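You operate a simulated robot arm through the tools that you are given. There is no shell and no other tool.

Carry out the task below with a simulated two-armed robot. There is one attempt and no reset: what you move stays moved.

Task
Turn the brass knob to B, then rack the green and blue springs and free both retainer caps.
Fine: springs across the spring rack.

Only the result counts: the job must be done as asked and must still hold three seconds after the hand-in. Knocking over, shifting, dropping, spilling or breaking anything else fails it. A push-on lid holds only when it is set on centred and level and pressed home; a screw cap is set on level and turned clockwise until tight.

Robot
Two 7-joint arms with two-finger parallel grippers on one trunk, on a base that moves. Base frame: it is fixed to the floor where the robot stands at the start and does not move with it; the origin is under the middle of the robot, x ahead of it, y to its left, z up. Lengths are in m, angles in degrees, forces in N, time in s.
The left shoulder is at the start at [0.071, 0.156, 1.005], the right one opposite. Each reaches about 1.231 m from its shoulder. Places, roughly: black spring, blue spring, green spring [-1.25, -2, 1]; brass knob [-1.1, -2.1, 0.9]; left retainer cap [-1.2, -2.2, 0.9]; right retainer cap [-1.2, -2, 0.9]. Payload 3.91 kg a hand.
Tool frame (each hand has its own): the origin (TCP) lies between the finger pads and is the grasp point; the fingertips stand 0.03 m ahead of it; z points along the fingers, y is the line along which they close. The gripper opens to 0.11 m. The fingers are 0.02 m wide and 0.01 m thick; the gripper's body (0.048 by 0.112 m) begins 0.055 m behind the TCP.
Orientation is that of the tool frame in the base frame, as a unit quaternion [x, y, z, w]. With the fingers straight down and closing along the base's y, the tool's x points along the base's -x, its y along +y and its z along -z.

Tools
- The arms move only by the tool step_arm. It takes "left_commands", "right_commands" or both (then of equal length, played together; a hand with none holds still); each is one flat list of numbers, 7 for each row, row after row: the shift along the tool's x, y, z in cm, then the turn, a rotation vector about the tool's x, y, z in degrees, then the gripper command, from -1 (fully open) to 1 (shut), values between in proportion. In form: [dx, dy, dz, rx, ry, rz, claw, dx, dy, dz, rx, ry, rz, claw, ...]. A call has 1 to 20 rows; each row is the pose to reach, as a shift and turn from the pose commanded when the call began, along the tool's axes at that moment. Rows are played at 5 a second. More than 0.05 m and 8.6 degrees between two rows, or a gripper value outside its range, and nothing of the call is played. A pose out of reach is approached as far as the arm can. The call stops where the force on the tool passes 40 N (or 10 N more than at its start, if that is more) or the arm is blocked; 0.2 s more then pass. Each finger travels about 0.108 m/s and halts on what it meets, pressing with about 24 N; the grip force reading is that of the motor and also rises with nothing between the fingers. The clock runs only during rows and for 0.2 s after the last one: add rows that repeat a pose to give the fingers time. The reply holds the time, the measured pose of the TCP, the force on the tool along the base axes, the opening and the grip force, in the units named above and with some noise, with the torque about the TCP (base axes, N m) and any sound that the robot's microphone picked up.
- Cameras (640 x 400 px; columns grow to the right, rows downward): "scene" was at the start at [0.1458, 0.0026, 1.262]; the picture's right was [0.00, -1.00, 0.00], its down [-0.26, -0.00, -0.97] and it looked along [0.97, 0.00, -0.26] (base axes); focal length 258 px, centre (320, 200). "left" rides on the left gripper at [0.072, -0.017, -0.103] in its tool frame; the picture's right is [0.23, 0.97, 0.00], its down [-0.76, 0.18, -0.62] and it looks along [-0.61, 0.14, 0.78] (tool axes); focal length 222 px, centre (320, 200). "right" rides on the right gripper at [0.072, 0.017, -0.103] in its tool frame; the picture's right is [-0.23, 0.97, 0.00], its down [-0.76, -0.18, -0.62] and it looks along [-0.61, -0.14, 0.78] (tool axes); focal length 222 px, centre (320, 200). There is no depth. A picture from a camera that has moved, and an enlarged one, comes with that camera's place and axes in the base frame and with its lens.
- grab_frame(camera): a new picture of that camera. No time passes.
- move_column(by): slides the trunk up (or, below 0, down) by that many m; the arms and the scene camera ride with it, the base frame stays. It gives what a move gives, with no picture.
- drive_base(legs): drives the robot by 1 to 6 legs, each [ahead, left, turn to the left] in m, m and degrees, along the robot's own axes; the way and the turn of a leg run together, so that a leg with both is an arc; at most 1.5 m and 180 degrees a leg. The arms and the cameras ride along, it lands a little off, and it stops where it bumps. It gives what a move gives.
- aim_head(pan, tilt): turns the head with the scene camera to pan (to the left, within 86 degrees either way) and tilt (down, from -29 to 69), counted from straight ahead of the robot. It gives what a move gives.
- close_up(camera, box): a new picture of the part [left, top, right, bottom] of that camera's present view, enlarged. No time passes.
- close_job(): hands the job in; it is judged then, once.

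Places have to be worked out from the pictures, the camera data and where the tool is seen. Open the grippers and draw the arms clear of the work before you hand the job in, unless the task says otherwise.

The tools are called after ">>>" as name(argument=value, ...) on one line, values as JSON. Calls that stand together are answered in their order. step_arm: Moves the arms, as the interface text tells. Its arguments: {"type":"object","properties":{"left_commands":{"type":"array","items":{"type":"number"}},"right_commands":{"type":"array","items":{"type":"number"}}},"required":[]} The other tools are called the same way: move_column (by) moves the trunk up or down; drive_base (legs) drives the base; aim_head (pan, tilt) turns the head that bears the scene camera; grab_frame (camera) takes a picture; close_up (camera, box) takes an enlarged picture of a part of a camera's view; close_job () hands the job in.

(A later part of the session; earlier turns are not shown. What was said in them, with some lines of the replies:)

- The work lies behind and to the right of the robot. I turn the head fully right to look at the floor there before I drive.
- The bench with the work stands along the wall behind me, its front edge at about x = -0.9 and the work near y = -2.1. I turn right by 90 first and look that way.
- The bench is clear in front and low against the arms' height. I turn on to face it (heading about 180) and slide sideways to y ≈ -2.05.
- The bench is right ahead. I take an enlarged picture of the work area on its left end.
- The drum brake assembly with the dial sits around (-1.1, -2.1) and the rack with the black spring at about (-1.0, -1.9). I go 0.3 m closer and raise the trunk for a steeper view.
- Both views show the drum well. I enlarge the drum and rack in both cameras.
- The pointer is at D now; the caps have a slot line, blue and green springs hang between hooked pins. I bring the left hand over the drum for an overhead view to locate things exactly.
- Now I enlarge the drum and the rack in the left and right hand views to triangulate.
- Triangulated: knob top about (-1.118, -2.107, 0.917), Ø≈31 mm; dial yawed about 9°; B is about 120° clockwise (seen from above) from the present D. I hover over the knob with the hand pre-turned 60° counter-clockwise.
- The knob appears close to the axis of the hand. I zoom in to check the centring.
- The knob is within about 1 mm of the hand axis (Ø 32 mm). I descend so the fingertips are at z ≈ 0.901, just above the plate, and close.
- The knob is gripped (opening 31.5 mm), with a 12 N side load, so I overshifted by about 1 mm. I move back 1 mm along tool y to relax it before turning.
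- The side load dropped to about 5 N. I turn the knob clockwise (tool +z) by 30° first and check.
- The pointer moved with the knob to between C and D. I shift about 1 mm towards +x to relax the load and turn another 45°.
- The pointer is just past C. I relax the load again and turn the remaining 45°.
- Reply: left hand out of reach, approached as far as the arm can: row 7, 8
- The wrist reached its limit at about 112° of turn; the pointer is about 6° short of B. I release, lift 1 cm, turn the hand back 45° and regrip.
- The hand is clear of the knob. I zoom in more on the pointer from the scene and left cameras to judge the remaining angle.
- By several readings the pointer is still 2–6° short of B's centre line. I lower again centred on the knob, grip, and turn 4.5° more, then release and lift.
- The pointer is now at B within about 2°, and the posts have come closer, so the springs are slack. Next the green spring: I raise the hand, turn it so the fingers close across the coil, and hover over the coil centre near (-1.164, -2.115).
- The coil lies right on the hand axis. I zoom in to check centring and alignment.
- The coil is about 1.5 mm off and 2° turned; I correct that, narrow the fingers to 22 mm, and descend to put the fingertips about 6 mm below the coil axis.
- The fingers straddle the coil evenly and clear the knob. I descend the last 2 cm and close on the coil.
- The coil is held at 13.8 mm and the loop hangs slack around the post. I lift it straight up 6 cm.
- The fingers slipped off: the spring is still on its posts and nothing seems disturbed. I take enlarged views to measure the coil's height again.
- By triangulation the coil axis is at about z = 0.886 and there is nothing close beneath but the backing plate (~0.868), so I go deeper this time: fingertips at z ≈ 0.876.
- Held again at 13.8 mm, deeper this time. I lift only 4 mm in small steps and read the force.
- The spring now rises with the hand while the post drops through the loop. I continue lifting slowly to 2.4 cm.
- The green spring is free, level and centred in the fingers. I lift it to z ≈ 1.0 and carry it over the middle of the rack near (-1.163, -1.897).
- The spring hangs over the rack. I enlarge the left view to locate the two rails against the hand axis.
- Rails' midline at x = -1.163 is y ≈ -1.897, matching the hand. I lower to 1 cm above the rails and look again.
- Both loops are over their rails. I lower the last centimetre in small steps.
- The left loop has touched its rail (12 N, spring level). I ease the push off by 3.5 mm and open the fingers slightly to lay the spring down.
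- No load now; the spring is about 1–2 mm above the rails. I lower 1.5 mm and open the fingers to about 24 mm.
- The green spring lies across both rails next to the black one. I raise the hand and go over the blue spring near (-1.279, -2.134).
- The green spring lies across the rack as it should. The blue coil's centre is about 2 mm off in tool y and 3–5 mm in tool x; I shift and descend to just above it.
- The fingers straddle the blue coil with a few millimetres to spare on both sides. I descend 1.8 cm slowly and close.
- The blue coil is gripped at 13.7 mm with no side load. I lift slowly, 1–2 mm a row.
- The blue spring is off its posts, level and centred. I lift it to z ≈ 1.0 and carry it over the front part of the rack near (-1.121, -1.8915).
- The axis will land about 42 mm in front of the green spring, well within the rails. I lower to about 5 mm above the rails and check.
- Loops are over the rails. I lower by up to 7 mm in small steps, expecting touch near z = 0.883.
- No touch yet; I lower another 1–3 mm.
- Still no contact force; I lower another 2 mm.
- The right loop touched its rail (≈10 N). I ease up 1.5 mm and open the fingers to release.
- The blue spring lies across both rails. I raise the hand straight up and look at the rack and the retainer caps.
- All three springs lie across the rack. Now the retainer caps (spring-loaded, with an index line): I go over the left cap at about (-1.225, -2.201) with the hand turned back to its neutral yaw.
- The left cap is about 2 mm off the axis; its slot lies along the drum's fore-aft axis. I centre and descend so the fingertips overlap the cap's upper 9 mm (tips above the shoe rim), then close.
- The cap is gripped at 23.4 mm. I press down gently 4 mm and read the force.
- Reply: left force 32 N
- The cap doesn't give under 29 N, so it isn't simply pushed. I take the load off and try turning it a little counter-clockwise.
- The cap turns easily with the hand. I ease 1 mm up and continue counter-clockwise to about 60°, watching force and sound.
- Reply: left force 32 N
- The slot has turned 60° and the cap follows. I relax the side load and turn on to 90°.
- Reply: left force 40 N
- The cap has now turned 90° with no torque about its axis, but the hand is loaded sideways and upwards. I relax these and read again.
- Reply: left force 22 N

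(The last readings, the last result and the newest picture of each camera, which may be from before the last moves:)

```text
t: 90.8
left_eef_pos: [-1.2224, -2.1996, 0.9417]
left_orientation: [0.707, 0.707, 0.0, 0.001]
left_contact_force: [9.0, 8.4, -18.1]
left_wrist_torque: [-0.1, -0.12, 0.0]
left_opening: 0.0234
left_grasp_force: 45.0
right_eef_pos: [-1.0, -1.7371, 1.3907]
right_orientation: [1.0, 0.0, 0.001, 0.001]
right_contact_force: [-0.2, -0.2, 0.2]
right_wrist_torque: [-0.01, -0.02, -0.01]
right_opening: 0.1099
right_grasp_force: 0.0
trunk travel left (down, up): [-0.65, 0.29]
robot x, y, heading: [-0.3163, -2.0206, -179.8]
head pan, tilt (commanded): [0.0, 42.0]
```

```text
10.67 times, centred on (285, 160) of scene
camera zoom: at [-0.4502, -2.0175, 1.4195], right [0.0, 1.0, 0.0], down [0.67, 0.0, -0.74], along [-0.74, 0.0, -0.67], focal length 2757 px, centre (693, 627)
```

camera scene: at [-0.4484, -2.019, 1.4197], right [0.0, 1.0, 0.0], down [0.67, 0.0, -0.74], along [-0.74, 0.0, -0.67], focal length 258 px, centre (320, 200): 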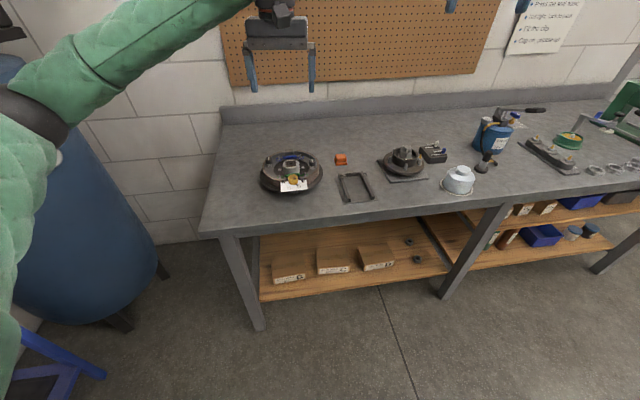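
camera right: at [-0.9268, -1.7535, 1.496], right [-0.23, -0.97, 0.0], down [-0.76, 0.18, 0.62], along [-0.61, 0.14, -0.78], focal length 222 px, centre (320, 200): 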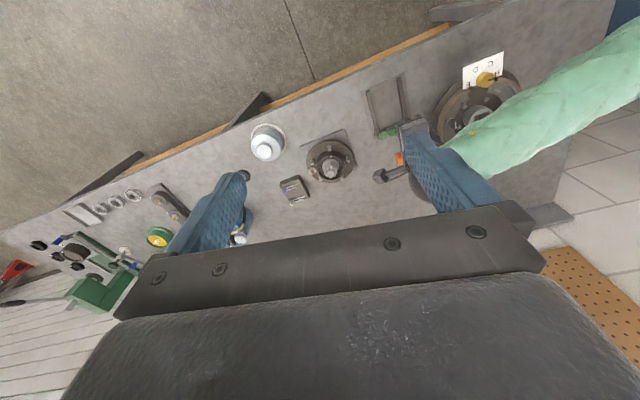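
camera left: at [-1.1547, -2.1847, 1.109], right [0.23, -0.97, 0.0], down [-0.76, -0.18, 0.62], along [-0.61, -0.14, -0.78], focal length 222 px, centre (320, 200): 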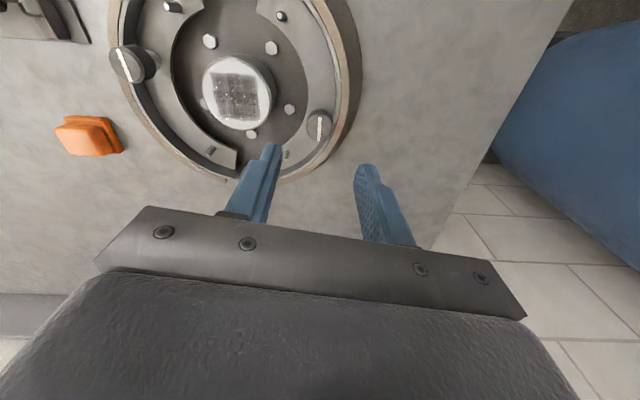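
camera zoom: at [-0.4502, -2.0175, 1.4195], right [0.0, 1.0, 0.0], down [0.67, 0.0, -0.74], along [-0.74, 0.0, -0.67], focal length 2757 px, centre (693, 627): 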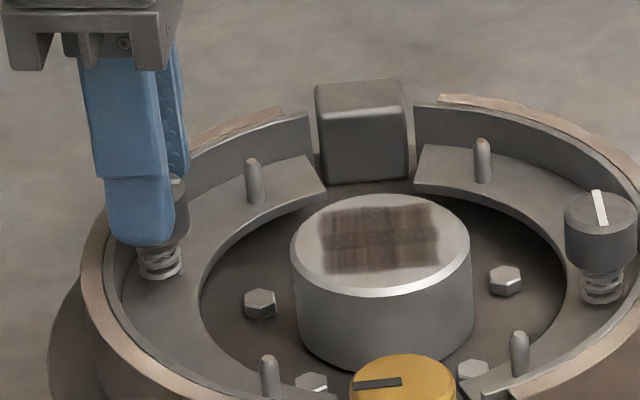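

Readings stay a little loaded but the cap is turned 90°. I open the fingers, back off upward and look at the cap's state.

>>> step_arm(left_commands=[0, 0, 0, 0, 0, 0, 0.5, 0, 0, 0, 0, 0, 0, 0.09, 0, 0, 0, 0, 0, 0, 0.09, 0, 0, -3, 0, 0, 0, 0.09, 0, 0, -6, 0, 0, 0, 0.09, 0, 0, -6, 0, 0, 0, 0.09])

>>> close_up(camera="left", box=[240, 60, 400, 190])

>>> close_up(camera="scene", box=[255, 145, 315, 175])

>>> close_up(camera="right", box=[425, 70, 529, 140])

```text
t: 92.2
left_eef_pos: [-1.2224, -2.2003, 1.001]
left_orientation: [0.708, 0.706, 0.001, 0.001]
left_contact_force: [-1.0, -0.4, 0.6]
left_wrist_torque: [-0.01, 0.01, -0.01]
left_opening: 0.0502
left_grasp_force: 0.1
right_eef_pos: [-1.0003, -1.7371, 1.3917]
right_orientation: [1.0, -0.001, 0.001, 0.0]
right_contact_force: [0.1, -0.1, 0.5]
right_wrist_torque: [0.01, 0.01, -0.03]
right_opening: 0.1101
right_grasp_force: 0.0
trunk travel left (down, up): [-0.65, 0.29]
robot x, y, heading: [-0.3169, -2.0178, -180.2]
head pan, tilt (commanded): [0.0, 42.0]
```

```text
3.08 times, centred on (320, 125) of left
camera zoom: at [-1.2409, -2.128, 1.1041], right [0.97, 0.23, 0.0], down [0.18, -0.76, 0.62], along [0.14, -0.61, -0.78], focal length 684 px, centre (320, 431)
```

zoom: 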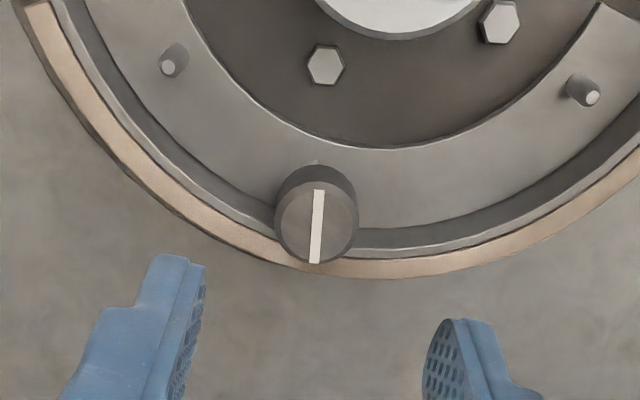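

```text
10.67 times, centred on (285, 160) of scene
camera zoom: at [-0.4496, -2.018, 1.4195], right [0.0, 1.0, 0.0], down [0.67, 0.0, -0.74], along [-0.74, 0.0, -0.67], focal length 2757 px, centre (693, 627)
```

zoom: 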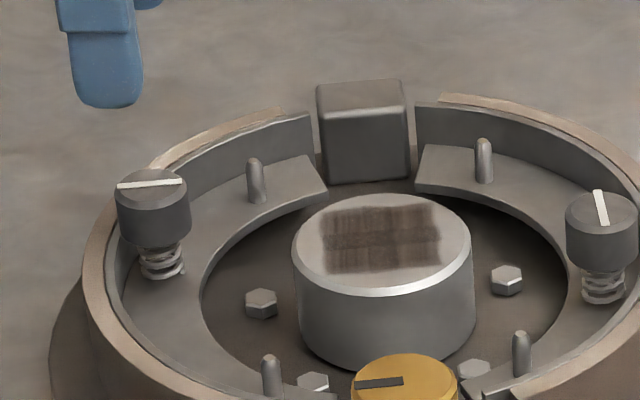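

```text
5.71 times, centred on (477, 105) of right
camera zoom: at [-0.9273, -1.7536, 1.4958], right [-0.23, -0.97, 0.0], down [-0.76, 0.18, 0.62], along [-0.61, 0.14, -0.78], focal length 1269 px, centre (-577, 743)
```

zoom: 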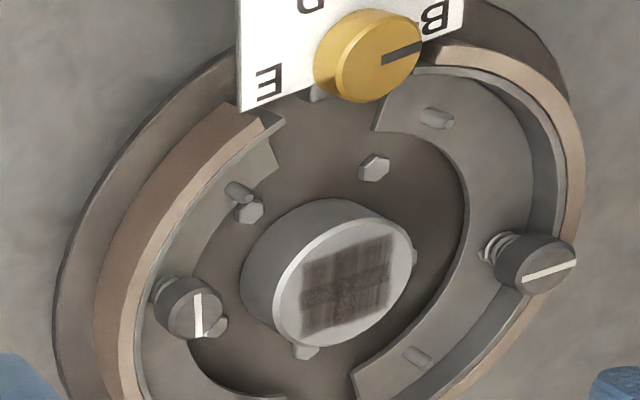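

The left cap's slot now stands crosswise (turned 90°), with no other visible change. To learn whether it is really loose, I regrip it deeper and test with a gentle pull.

>>> step_arm(left_commands=[-0.06, -0.07, 3.0, 0, 0, 0, 0.09, -0.06, -0.07, 5.5, 0, 0, 0, 0.09, -0.06, -0.07, 6.8, 0, 0, 0, 0.09, -0.06, -0.07, 6.8, 0, 0, 0, 0.09, -0.06, -0.07, 6.8, 0, 0, 0, 0.5, -0.06, -0.07, 6.8, 0, 0, 0, 1, -0.06, -0.07, 6.8, 0, 0, 0, 1])

>>> close_up(camera="left", box=[240, 60, 400, 190])

>>> close_up(camera="scene", box=[255, 145, 315, 175])

```text
t: 93.8
left_eef_pos: [-1.224, -2.2002, 0.9321]
left_orientation: [0.706, 0.708, 0.0, 0.0]
left_contact_force: [-25.3, -1.5, 3.8]
left_wrist_torque: [-0.49, 0.77, -0.02]
left_opening: 0.0235
left_grasp_force: 45.2
right_eef_pos: [-1.0013, -1.7361, 1.3905]
right_orientation: [1.0, 0.0, 0.001, 0.0]
right_contact_force: [-0.2, 0.9, 0.2]
right_wrist_torque: [-0.04, 0.01, -0.02]
right_opening: 0.1099
right_grasp_force: 0.0
trunk travel left (down, up): [-0.65, 0.29]
robot x, y, heading: [-0.3148, -2.0203, -180.1]
head pan, tilt (commanded): [0.0, 42.0]
```

```text
3.08 times, centred on (320, 125) of left
camera zoom: at [-1.2416, -2.128, 1.036], right [0.97, 0.23, 0.0], down [0.18, -0.76, 0.62], along [0.14, -0.61, -0.78], focal length 684 px, centre (320, 431)
```

zoom: 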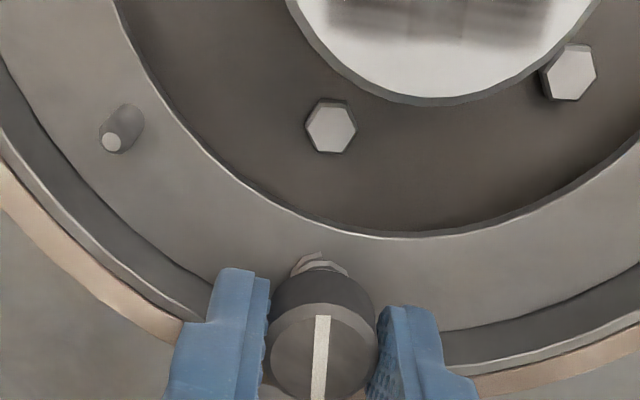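

```text
10.67 times, centred on (285, 160) of scene
camera zoom: at [-0.4512, -2.0178, 1.4195], right [0.0, 1.0, 0.0], down [0.67, 0.0, -0.74], along [-0.74, 0.0, -0.67], focal length 2757 px, centre (693, 627)
```

zoom: 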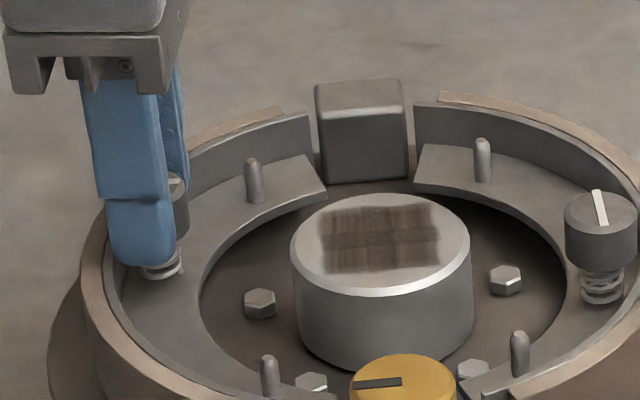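

The grip pulled the hand sideways by 25 N, so the cap's axis is about 3 mm further out. I relax that and then pull up 2 mm.

>>> step_arm(left_commands=[0, -0.15, 0, 0, 0, 0, 1, 0, -0.3, 0, 0, 0, 0, 1, 0, -0.3, 0, 0, 0, 0, 1])

>>> step_arm(left_commands=[0, 0, -0.1, 0, 0, 0, 1, 0, 0, -0.2, 0, 0, 0, 1, 0, 0, -0.2, 0, 0, 0, 1])

>>> close_up(camera="scene", box=[255, 145, 315, 175])

```text
t: 94.6
left_eef_pos: [-1.2242, -2.2008, 0.9326]
left_orientation: [0.707, 0.707, 0.0, 0.001]
left_contact_force: [6.8, -1.1, 3.1]
left_wrist_torque: [0.92, -0.29, -0.01]
left_opening: 0.0235
left_grasp_force: 45.2
right_eef_pos: [-0.9991, -1.7374, 1.3918]
right_orientation: [1.0, 0.0, 0.0, 0.0]
right_contact_force: [-0.2, 0.6, 0.9]
right_wrist_torque: [-0.02, 0.02, 0.02]
right_opening: 0.1099
right_grasp_force: 0.1
trunk travel left (down, up): [-0.65, 0.29]
robot x, y, heading: [-0.3147, -2.019, -180.3]
head pan, tilt (commanded): [0.0, 42.0]
```

```text
t: 95.4
left_eef_pos: [-1.2241, -2.2, 0.9327]
left_orientation: [0.708, 0.707, 0.0, 0.001]
left_contact_force: [25.2, 0.8, -16.1]
left_wrist_torque: [0.81, -0.26, -0.04]
left_opening: 0.0236
left_grasp_force: 44.9
right_eef_pos: [-0.9977, -1.7372, 1.3915]
right_orientation: [1.0, 0.0, 0.0, 0.0]
right_contact_force: [-0.4, 0.2, -0.2]
right_wrist_torque: [-0.03, -0.02, -0.01]
right_opening: 0.1101
right_grasp_force: 0.1
trunk travel left (down, up): [-0.65, 0.29]
robot x, y, heading: [-0.3171, -2.0173, -180.0]
head pan, tilt (commanded): [0.0, 42.0]
```

```text
10.67 times, centred on (285, 160) of scene
camera zoom: at [-0.4482, -2.0182, 1.4194], right [0.0, 1.0, 0.0], down [0.67, 0.0, -0.74], along [-0.74, 0.0, -0.67], focal length 2757 px, centre (693, 627)
```

zoom: 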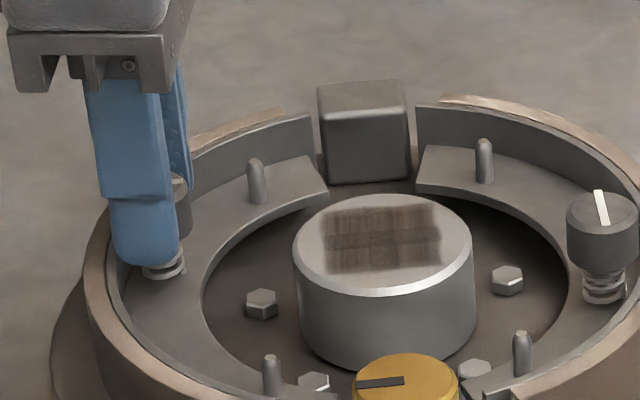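

The cap doesn't lift: it only turns. I relax the pull and test whether there is a stop beyond 90° by turning a bit more counter-clockwise.

>>> step_arm(left_commands=[0, 0.1, 0.2, 0, 0, 0, 1, 0, 0.1, 0.2, 0, 0, -5, 1, 0, 0.1, 0.2, 0, 0, -10, 1, 0, 0.1, 0.2, 0, 0, -10, 1])

>>> close_up(camera="left", box=[240, 60, 400, 210])

```text
t: 96.4
left_eef_pos: [-1.2238, -2.2018, 0.9341]
left_orientation: [0.643, 0.766, 0.001, 0.001]
left_contact_force: [31.6, -7.7, -14.8]
left_wrist_torque: [-0.51, -0.38, -0.42]
left_opening: 0.0233
left_grasp_force: 45.3
right_eef_pos: [-0.9983, -1.7385, 1.3931]
right_orientation: [1.0, 0.001, 0.0, 0.001]
right_contact_force: [0.6, 0.2, 1.4]
right_wrist_torque: [-0.04, -0.01, 0.03]
right_opening: 0.11
right_grasp_force: 0.1
trunk travel left (down, up): [-0.65, 0.29]
robot x, y, heading: [-0.3195, -2.0174, -179.9]
head pan, tilt (commanded): [0.0, 42.0]
```

```text
2.67 times, centred on (320, 135) of left
camera zoom: at [-1.2539, -2.1332, 1.0361], right [0.92, 0.39, 0.0], down [0.31, -0.72, 0.62], along [0.25, -0.57, -0.78], focal length 592 px, centre (320, 373)
```

zoom: 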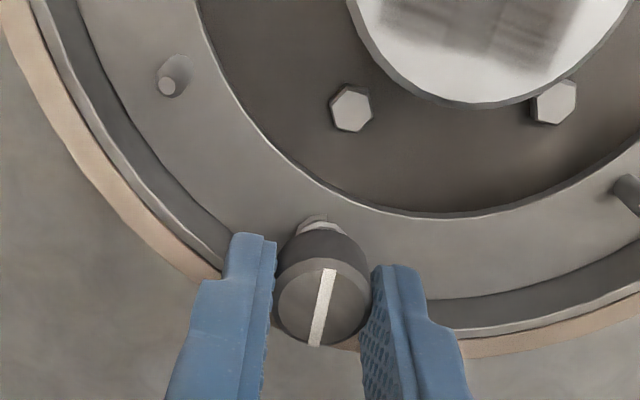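

The cap stopped at about 90° while the hand slipped on it, so 90° is its end stop – the left cap is freed. I release it, rise, and go over the right cap near (-1.2095, -2.052) at neutral yaw.

>>> step_arm(left_commands=[0, 0, 0, 0, 0, 0, 0.5, 0, 0, 0, 0, 0, 0, 0.09, 0, 0, 0, 0, 0, 0, 0.09, 0, 0, -3, 0, 0, 0, 0.09, 0, 0, -6.6, 0, 0, 0, 0.09, 0, 0, -6.6, 0, 0, 0, 0.09])

>>> close_up(camera="scene", box=[255, 145, 315, 175])

>>> close_up(camera="left", box=[240, 60, 400, 190])

```text
t: 97.8
left_eef_pos: [-1.2265, -2.2021, 0.9994]
left_orientation: [0.643, 0.766, 0.0, 0.001]
left_contact_force: [-0.6, -0.1, 0.1]
left_wrist_torque: [-0.01, -0.02, -0.04]
left_opening: 0.0498
left_grasp_force: 0.1
right_eef_pos: [-1.0, -1.7367, 1.3908]
right_orientation: [1.0, -0.001, 0.001, 0.0]
right_contact_force: [-0.5, -0.3, 0.4]
right_wrist_torque: [0.01, -0.02, 0.01]
right_opening: 0.1098
right_grasp_force: 0.1
trunk travel left (down, up): [-0.65, 0.29]
robot x, y, heading: [-0.3159, -2.0194, -179.9]
head pan, tilt (commanded): [0.0, 42.0]
```

```text
10.67 times, centred on (285, 160) of scene
camera zoom: at [-0.4496, -2.0182, 1.4195], right [0.0, 1.0, 0.0], down [0.67, 0.0, -0.74], along [-0.74, 0.0, -0.67], focal length 2757 px, centre (693, 627)
```

zoom: 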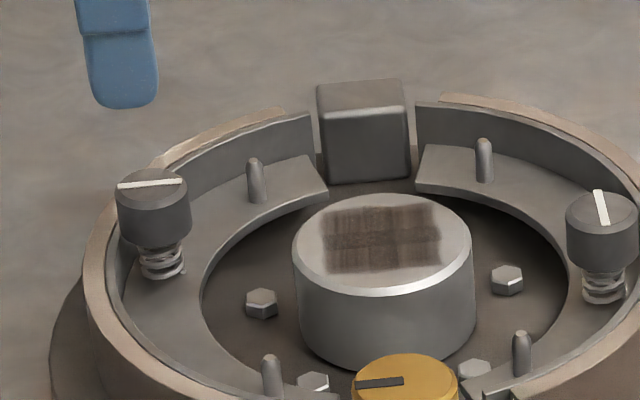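

```text
3.08 times, centred on (320, 125) of left
camera zoom: at [-1.2565, -2.1338, 1.1017], right [0.92, 0.39, 0.0], down [0.31, -0.72, 0.62], along [0.25, -0.57, -0.78], focal length 684 px, centre (320, 431)
```

zoom: 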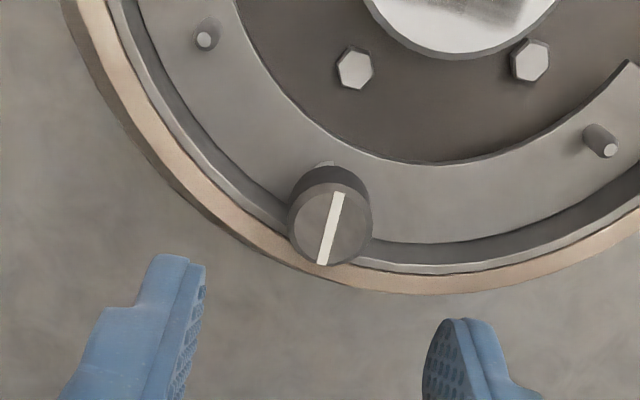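

The left cap's slot is exactly crosswise (90° from the start). Now I move over the right cap at neutral yaw.

>>> step_arm(left_commands=[1.2, 0.36, 0, 0, 0, 8.33, 0.09, 2.4, 0.71, 0, 0, 0, 16.7, 0.09, 3.6, 1.07, 0, 0, 0, 25, 0.09, 4.8, 1.42, 0, 0, 0, 33.3, 0.09, 6.0, 1.78, 0, 0, 0, 41.7, 0.09, 7.2, 2.1, 0, 0, 0, 50, 0.09, 8.4, 2.5, 0, 0, 0, 58.3, 0.09, 9.6, 2.85, 0, 0, 0, 66.7, 0.09, 10.9, 3.2, 0, 0, 0, 75, 0.09, 12.1, 3.56, 0, 0, 0, 83.3, 0.09, 13.3, 3.9, 0, 0, 0, 91.7, 0.09, 14.47, 4.27, 0, 0, 0, 100, 0.09, 14.47, 4.27, 0, 0, 0, 100, 0.09])

>>> close_up(camera="left", box=[240, 60, 400, 190])

>>> close_up(camera="scene", box=[240, 110, 340, 180])

```text
t: 100.6
left_eef_pos: [-1.2085, -2.0507, 0.9986]
left_orientation: [1.0, -0.001, 0.001, 0.0]
left_contact_force: [-0.1, -0.2, 0.4]
left_wrist_torque: [-0.02, -0.02, 0.03]
left_opening: 0.05
left_grasp_force: 0.0
right_eef_pos: [-0.9995, -1.7378, 1.3921]
right_orientation: [1.0, 0.001, 0.0, 0.0]
right_contact_force: [0.5, 0.2, 0.8]
right_wrist_torque: [0.01, 0.01, 0.02]
right_opening: 0.1096
right_grasp_force: 0.0
trunk travel left (down, up): [-0.65, 0.29]
robot x, y, heading: [-0.3151, -2.0217, -180.1]
head pan, tilt (commanded): [0.0, 42.0]
```

```text
3.08 times, centred on (320, 125) of left
camera zoom: at [-1.1368, -2.0345, 1.1017], right [0.23, -0.97, 0.0], down [-0.76, -0.18, 0.62], along [-0.61, -0.14, -0.78], focal length 684 px, centre (320, 431)
```

zoom: 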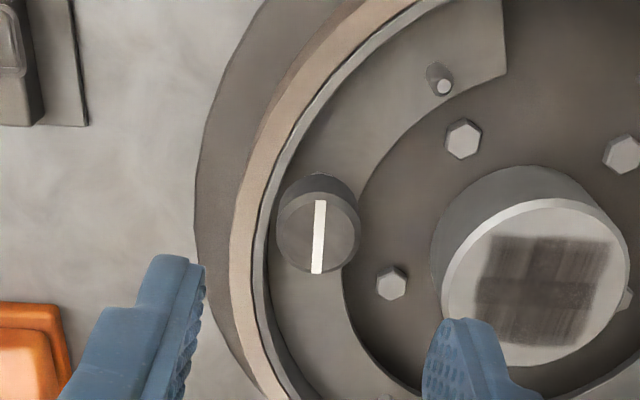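

```text
5.71 times, centred on (290, 145) of scene
camera zoom: at [-0.4492, -2.0182, 1.4196], right [0.0, 1.0, 0.0], down [0.67, 0.0, -0.74], along [-0.74, 0.0, -0.67], focal length 1477 px, centre (491, 514)
```

zoom: 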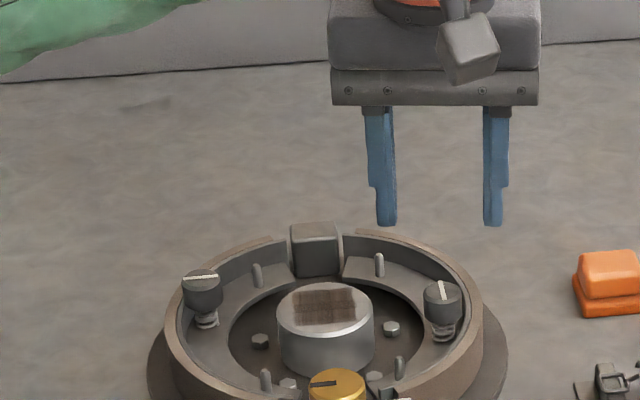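

The right cap is about 3 mm further from me than the hand axis; its slot lies fore-aft like the left one did. I shift, descend with fingertips just above the rim level, and close.

>>> step_arm(left_commands=[-0.3, 0, 2.0, 0, 0, 0, 0.09, -0.3, 0, 4.0, 0, 0, 0, 0.09, -0.3, 0, 5.5, 0, 0, 0, 0.09, -0.3, 0, 6.2, 0, 0, 0, 0.09, -0.3, 0, 6.2, 0, 0, 0, 0.3, -0.3, 0, 6.2, 0, 0, 0, 0.5, -0.3, 0, 6.2, 0, 0, 0, 1, -0.3, 0, 6.2, 0, 0, 0, 1])

>>> close_up(camera="left", box=[240, 60, 400, 210])

>>> close_up(camera="scene", box=[255, 140, 335, 180])

```text
t: 102.4
left_eef_pos: [-1.2113, -2.0507, 0.9356]
left_orientation: [1.0, 0.0, 0.0, 0.0]
left_contact_force: [0.7, -2.2, 0.9]
left_wrist_torque: [-0.07, -0.05, -0.01]
left_opening: 0.0236
left_grasp_force: 44.7
right_eef_pos: [-0.999, -1.737, 1.392]
right_orientation: [1.0, -0.001, 0.0, 0.0]
right_contact_force: [0.0, -0.5, 0.7]
right_wrist_torque: [0.01, 0.03, 0.0]
right_opening: 0.11
right_grasp_force: 0.0
trunk travel left (down, up): [-0.65, 0.29]
robot x, y, heading: [-0.3179, -2.0195, -180.1]
head pan, tilt (commanded): [0.0, 42.0]
```

```text
2.67 times, centred on (320, 135) of left
camera zoom: at [-1.14, -2.0342, 1.0398], right [0.23, -0.97, 0.0], down [-0.76, -0.18, 0.62], along [-0.61, -0.14, -0.78], focal length 592 px, centre (320, 373)
```

zoom: 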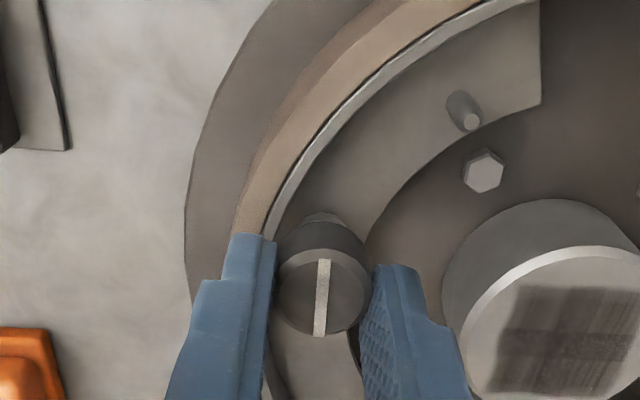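

```text
8.00 times, centred on (295, 160) of scene
camera zoom: at [-0.4491, -2.0181, 1.4196], right [0.0, 1.0, 0.0], down [0.67, 0.0, -0.74], along [-0.74, 0.0, -0.67], focal length 2068 px, centre (520, 520)
```

zoom: 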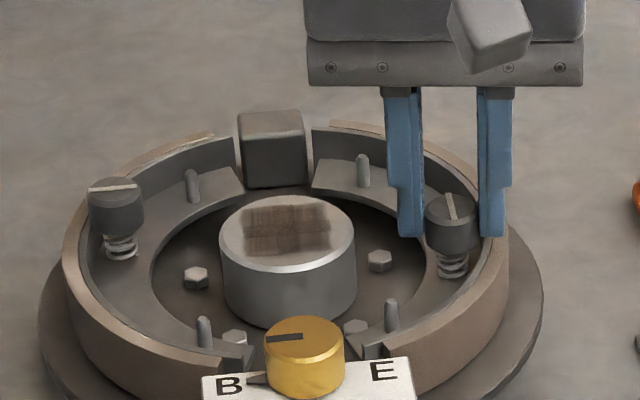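

Gripped with almost no load. I turn it counter-clockwise 24° first and check torque and slot.

>>> step_arm(left_commands=[0, 0, 0, 0, 0, -8, 1, 0, 0, 0, 0, 0, -16, 1, 0, 0, 0, 0, 0, -24, 1, 0, 0, 0, 0, 0, -24, 1])

>>> close_up(camera="left", box=[240, 60, 400, 210])

>>> close_up(camera="scene", box=[255, 140, 335, 180])

```text
t: 103.4
left_eef_pos: [-1.2114, -2.0514, 0.9367]
left_orientation: [0.978, 0.209, 0.0, 0.0]
left_contact_force: [4.9, -9.7, 0.9]
left_wrist_torque: [-0.36, -0.28, 0.0]
left_opening: 0.0234
left_grasp_force: 45.1
right_eef_pos: [-0.9993, -1.7387, 1.3912]
right_orientation: [1.0, 0.001, 0.0, 0.0]
right_contact_force: [0.7, -0.5, 0.3]
right_wrist_torque: [0.0, 0.0, 0.03]
right_opening: 0.1099
right_grasp_force: 0.1
trunk travel left (down, up): [-0.65, 0.29]
robot x, y, heading: [-0.3148, -2.0194, -180.0]
head pan, tilt (commanded): [0.0, 42.0]
```

```text
2.67 times, centred on (320, 135) of left
camera zoom: at [-1.1531, -2.0067, 1.0398], right [0.6, -0.8, 0.0], down [-0.62, -0.47, 0.62], along [-0.5, -0.38, -0.78], focal length 592 px, centre (320, 373)
```

zoom: 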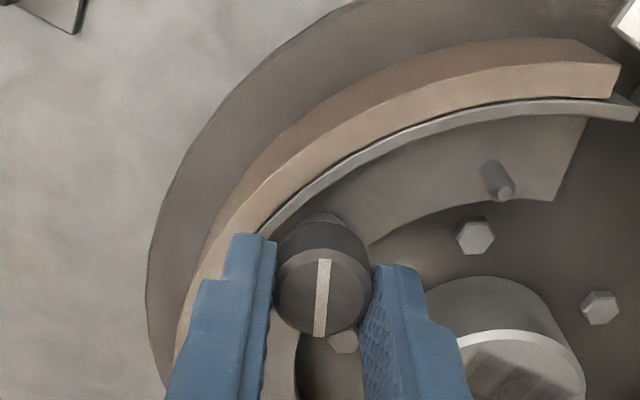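

```text
8.00 times, centred on (295, 160) of scene
camera zoom: at [-0.4486, -2.0188, 1.4196], right [0.0, 1.0, 0.0], down [0.67, 0.0, -0.74], along [-0.74, 0.0, -0.67], focal length 2068 px, centre (520, 520)
```

zoom: 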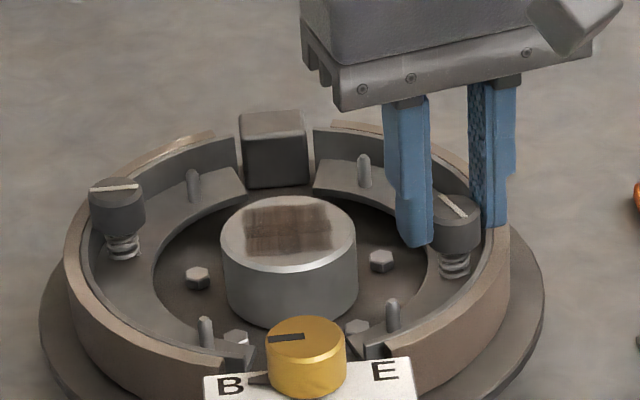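

The right cap follows freely. I relax 1 mm along tool y and turn on to 90°.

>>> step_arm(left_commands=[0, 0.08, 0, 0, 0, -8, 1, 0, 0.08, 0, 0, 0, -16, 1, 0, 0.08, 0, 0, 0, -24, 1, 0, 0.08, 0, 0, 0, -32, 1, 0, 0.08, 0, 0, 0, -36, 1, 0, 0.08, 0, 0, 0, -36, 1])

>>> close_up(camera="left", box=[240, 60, 400, 210])

```text
t: 104.8
left_eef_pos: [-1.21, -2.0516, 0.9381]
left_orientation: [0.866, 0.5, 0.0, 0.0]
left_contact_force: [4.4, -12.3, 0.6]
left_wrist_torque: [-0.88, 0.24, -0.01]
left_opening: 0.0234
left_grasp_force: 45.2
right_eef_pos: [-0.999, -1.7384, 1.393]
right_orientation: [1.0, 0.0, 0.0, 0.0]
right_contact_force: [-0.1, -0.3, 0.1]
right_wrist_torque: [0.01, 0.02, 0.01]
right_opening: 0.1102
right_grasp_force: 0.1
trunk travel left (down, up): [-0.65, 0.29]
robot x, y, heading: [-0.3163, -2.0214, -180.2]
head pan, tilt (commanded): [0.0, 42.0]
```

```text
2.67 times, centred on (320, 135) of left
camera zoom: at [-1.1902, -1.9813, 1.0398], right [0.96, -0.29, 0.0], down [-0.23, -0.75, 0.62], along [-0.18, -0.6, -0.78], focal length 592 px, centre (320, 373)
```

zoom: 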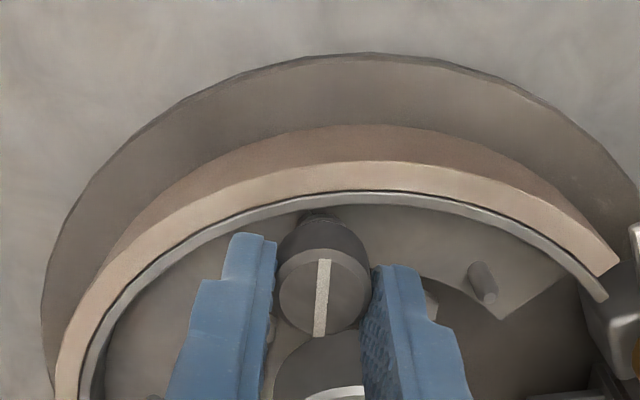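

The cap follows at 60°. I relax again and turn to about 96°, into the stop.

>>> step_arm(left_commands=[-0.08, 0.08, 0, 0, 0, -7.5, 1, -0.08, 0.08, 0, 0, 0, -15, 1, -0.08, 0.08, 0, 0, 0, -22.5, 1, -0.08, 0.08, 0, 0, 0, -30, 1, -0.08, 0.08, 0, 0, 0, -36, 1, -0.08, 0.08, 0, 0, 0, -36, 1])

>>> close_up(camera="left", box=[240, 60, 400, 210])

>>> close_up(camera="scene", box=[255, 140, 335, 180])

```text
t: 106.2
left_eef_pos: [-1.2097, -2.0529, 0.9366]
left_orientation: [0.67, 0.743, 0.001, 0.0]
left_contact_force: [13.5, -4.5, -5.6]
left_wrist_torque: [0.55, -0.31, -0.42]
left_opening: 0.0234
left_grasp_force: 45.3
right_eef_pos: [-0.9988, -1.7374, 1.3916]
right_orientation: [1.0, 0.0, -0.001, 0.001]
right_contact_force: [1.2, 0.0, -0.8]
right_wrist_torque: [0.01, -0.01, 0.02]
right_opening: 0.11
right_grasp_force: 0.1
trunk travel left (down, up): [-0.65, 0.29]
robot x, y, heading: [-0.3161, -2.0193, -179.9]
head pan, tilt (commanded): [0.0, 42.0]
```

```text
2.67 times, centred on (320, 135) of left
camera zoom: at [-1.2352, -1.9821, 1.0398], right [0.94, 0.33, 0.0], down [0.26, -0.74, 0.62], along [0.2, -0.59, -0.78], focal length 592 px, centre (320, 373)
```

zoom: 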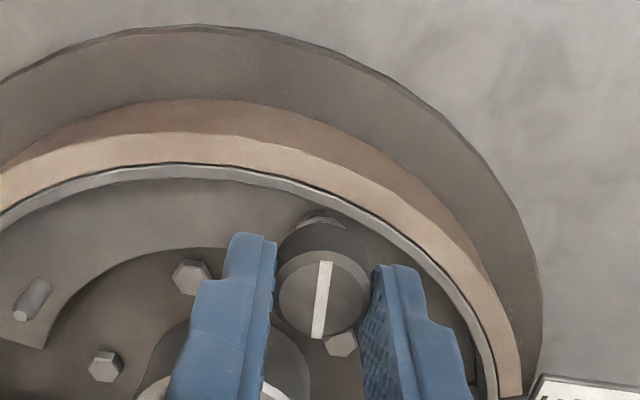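

```text
8.00 times, centred on (295, 160) of scene
camera zoom: at [-0.4484, -2.0183, 1.4196], right [0.0, 1.0, 0.0], down [0.67, 0.0, -0.74], along [-0.74, 0.0, -0.67], focal length 2068 px, centre (520, 520)
```

zoom: 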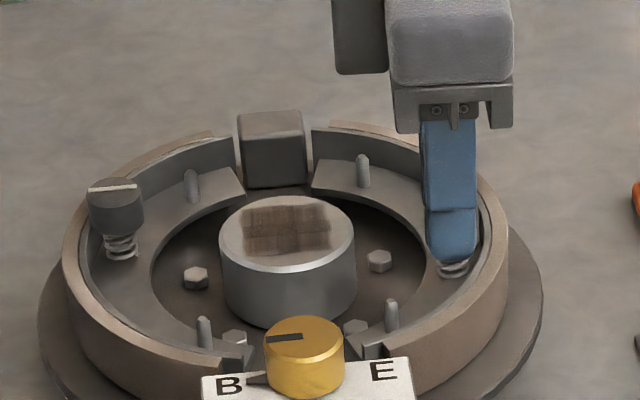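

The torque jumped to the same -0.42 N·m as the left one: the right cap is at its 90° stop. I open, rise straight up and check everything.

>>> step_arm(left_commands=[0, 0, 0, 0, 0, 0, 0.5, 0, 0, 0, 0, 0, 0, 0.09, 0, 0, 0, 0, 0, 0, 0.09, 0, 0, -3, 0, 0, 0, 0.09, 0, 0, -7, 0, 0, 0, 0.09, 0, 0, -11, 0, 0, 0, 0.09, 0, 0, -15, 0, 0, 0, 0.09, 0, 0, -15, 0, 0, 0, 0.09])

>>> close_up(camera="scene", box=[255, 145, 325, 195])

>>> close_up(camera="left", box=[160, 20, 420, 190])

>>> close_up(camera="right", box=[360, 50, 530, 150])

```text
t: 108.0
left_eef_pos: [-1.2097, -2.0528, 1.0864]
left_orientation: [0.669, 0.743, 0.001, 0.001]
left_contact_force: [-0.4, -0.4, -0.4]
left_wrist_torque: [0.03, -0.01, -0.03]
left_opening: 0.0501
left_grasp_force: 0.2
right_eef_pos: [-1.0003, -1.7385, 1.3934]
right_orientation: [1.0, 0.0, 0.001, 0.0]
right_contact_force: [0.7, 0.2, 0.1]
right_wrist_torque: [0.0, 0.0, 0.0]
right_opening: 0.1097
right_grasp_force: 0.1
trunk travel left (down, up): [-0.65, 0.29]
robot x, y, heading: [-0.3134, -2.0219, -180.1]
head pan, tilt (commanded): [0.0, 42.0]
```

```text
8.00 times, centred on (290, 170) of scene
camera zoom: at [-0.4499, -2.0181, 1.4195], right [0.0, 1.0, 0.0], down [0.67, 0.0, -0.74], along [-0.74, 0.0, -0.67], focal length 2068 px, centre (560, 440)
```

zoom: 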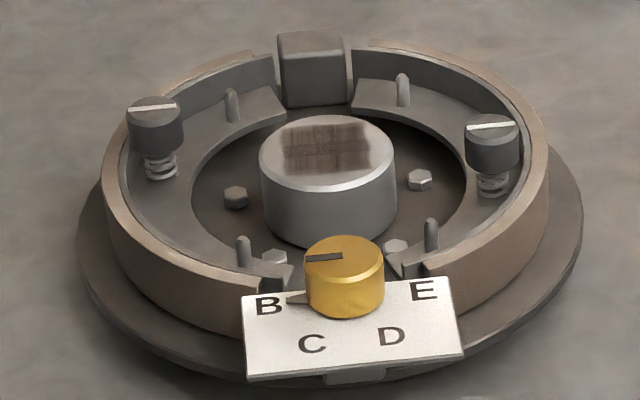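

```text
2.35 times, centred on (290, 105) of left
camera zoom: at [-1.2357, -1.9833, 1.1885], right [0.94, 0.33, 0.0], down [0.26, -0.74, 0.62], along [0.2, -0.59, -0.78], focal length 523 px, centre (391, 424)
```

zoom: 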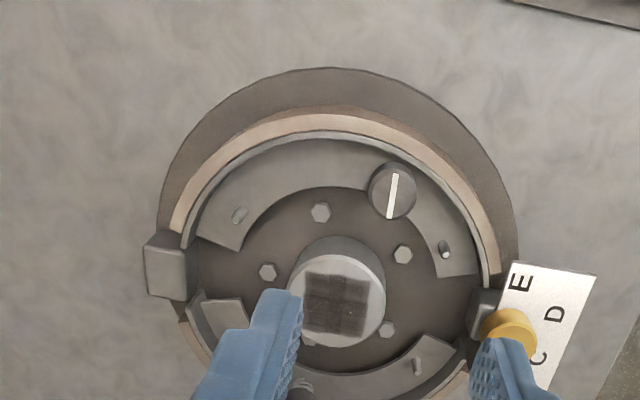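

```text
3.76 times, centred on (445, 100) of right
camera zoom: at [-0.9276, -1.7538, 1.4956], right [-0.23, -0.97, 0.0], down [-0.76, 0.18, 0.62], along [-0.61, 0.14, -0.78], focal length 836 px, centre (-151, 576)
```

zoom: 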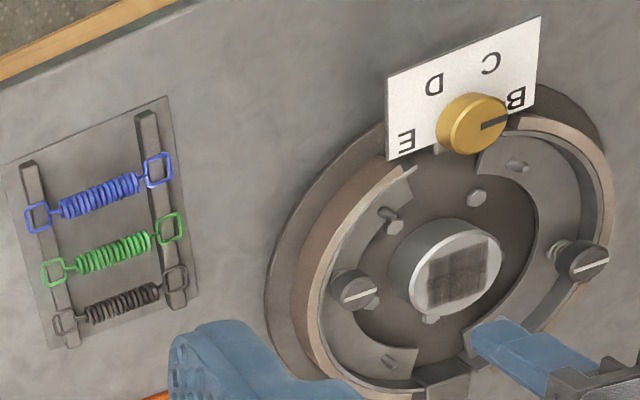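

Both slots are crosswise, the pointer stands at B and the three springs lie across the rack. I raise the left hand, draw it back towards the robot with the gripper open, and check the knob once more.

>>> step_arm(left_commands=[0, 0, -4, 0, 0, 0, -0.2, 0, 0, -8, 0, 0, 0, -0.5, 0, 0, -12, 0, 0, 8, -0.8, -2.2, 1.8, -14, 0, 0, 16, -1, -4.8, 3.9, -16, 0, 0, 24, -1, -7.2, 5.8, -18, 0, 0, 32, -1, -9.7, 7.8, -20, 0, 0, 40, -1, -12.1, 9.8, -22, 0, 0, 48, -1, -14.5, 11.7, -24, 0, 0, 56, -1, -16.9, 13.7, -25, 0, 0, 64, -1, -19.3, 15.7, -25, 0, 0, 72, -1, -21.8, 17.6, -25, 0, 0, 80, -1, -24.2, 19.6, -25, 0, 0, 88, -1, -24.2, 19.6, -25, 0, 0, 96, -1, -24.2, 19.6, -25, 0, 0, 96, -1])

>>> grab_frame(camera="scene")

>>> close_up(camera="scene", box=[276, 166, 312, 194])

>>> close_up(camera="scene", box=[325, 155, 385, 205])

```text
t: 111.2
left_eef_pos: [-0.9897, -2.2725, 1.3376]
left_orientation: [1.0, -0.001, 0.0, 0.001]
left_contact_force: [0.6, -0.5, -0.7]
left_wrist_torque: [-0.01, 0.0, -0.01]
left_opening: 0.1102
left_grasp_force: 0.1
right_eef_pos: [-0.9983, -1.7383, 1.3918]
right_orientation: [1.0, 0.0, 0.0, 0.0]
right_contact_force: [0.1, -1.3, 0.0]
right_wrist_torque: [0.01, 0.0, -0.02]
right_opening: 0.1102
right_grasp_force: 0.1
trunk travel left (down, up): [-0.65, 0.29]
robot x, y, heading: [-0.3178, -2.024, -180.2]
head pan, tilt (commanded): [0.0, 42.0]
```

```text
taken
camera scene: at [-0.4488, -2.0185, 1.4196], right [0.0, 1.0, 0.0], down [0.67, 0.0, -0.74], along [-0.74, 0.0, -0.67], focal length 258 px, centre (320, 200)
```

scene: 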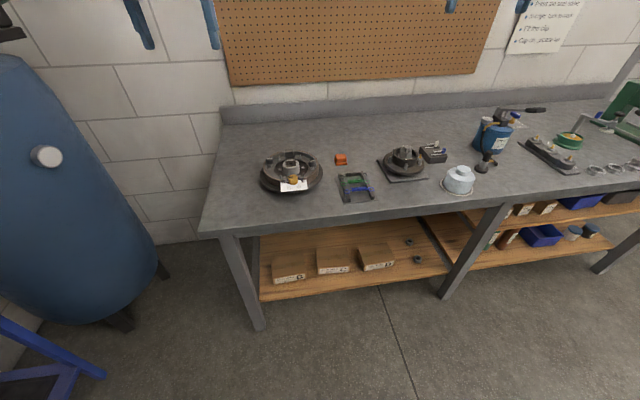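

```text
14.29 times, centred on (294, 180) of scene
camera zoom: at [-0.4488, -2.0185, 1.4196], right [0.0, 1.0, 0.0], down [0.67, 0.0, -0.74], along [-0.74, 0.0, -0.67], focal length 3693 px, centre (691, 486)
```

zoom: 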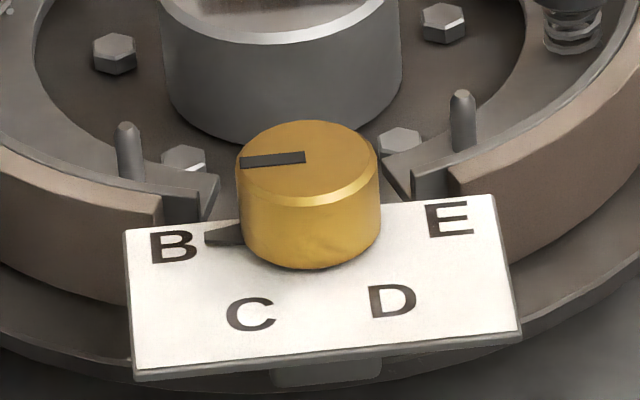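

```text
8.00 times, centred on (355, 180) of scene
camera zoom: at [-0.4488, -2.0185, 1.4196], right [0.0, 1.0, 0.0], down [0.67, 0.0, -0.74], along [-0.74, 0.0, -0.67], focal length 2068 px, centre (40, 360)
```

zoom: 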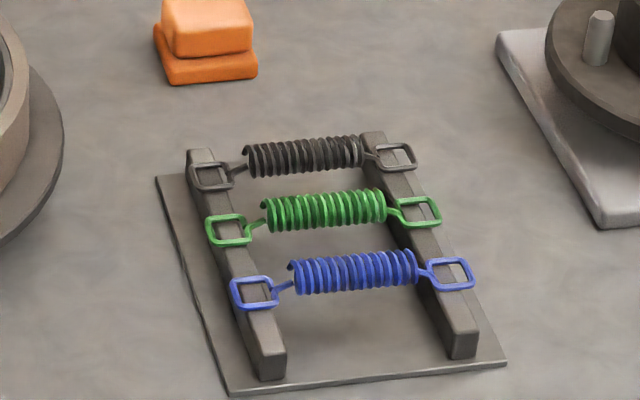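

Everything is in place: the pointer is at B, green and blue lie across both rails like the black one, both caps are at their quarter-turn stop, and the arms are clear with open grippers. I hand the job in.

>>> close_job()

```text
The job is handed in.
```

I've handed the job in, and all three parts look done in the last pictures. The one thing I can't prove is that the caps count as freed. No verdict came back with the hand-in.

- **Brass knob:** the pointer stands at B, within about 2°. I turned it clockwise from D through C. It was a few degrees short at first, so I regripped it and nudged it on.
- **Springs:** green and blue both lie across the two rails of the rack, in the same position on the rails as the black one. Green slipped out of the fingers on the first try but stayed on its posts. A deeper grip lifted it off.
- **Retainer caps:** both are turned 90° counter-clockwise to what felt like their end stop, so their slots now stand crosswise. Neither was meant to come off in my reading. The left one didn't give when I pressed it down (before the turn) or pulled it up (after), so I took the quarter turn to be what frees them. There was no click or other sound to confirm it.

I saw nothing else moved or knocked. Both grippers are open and the arms are drawn clear of the work.
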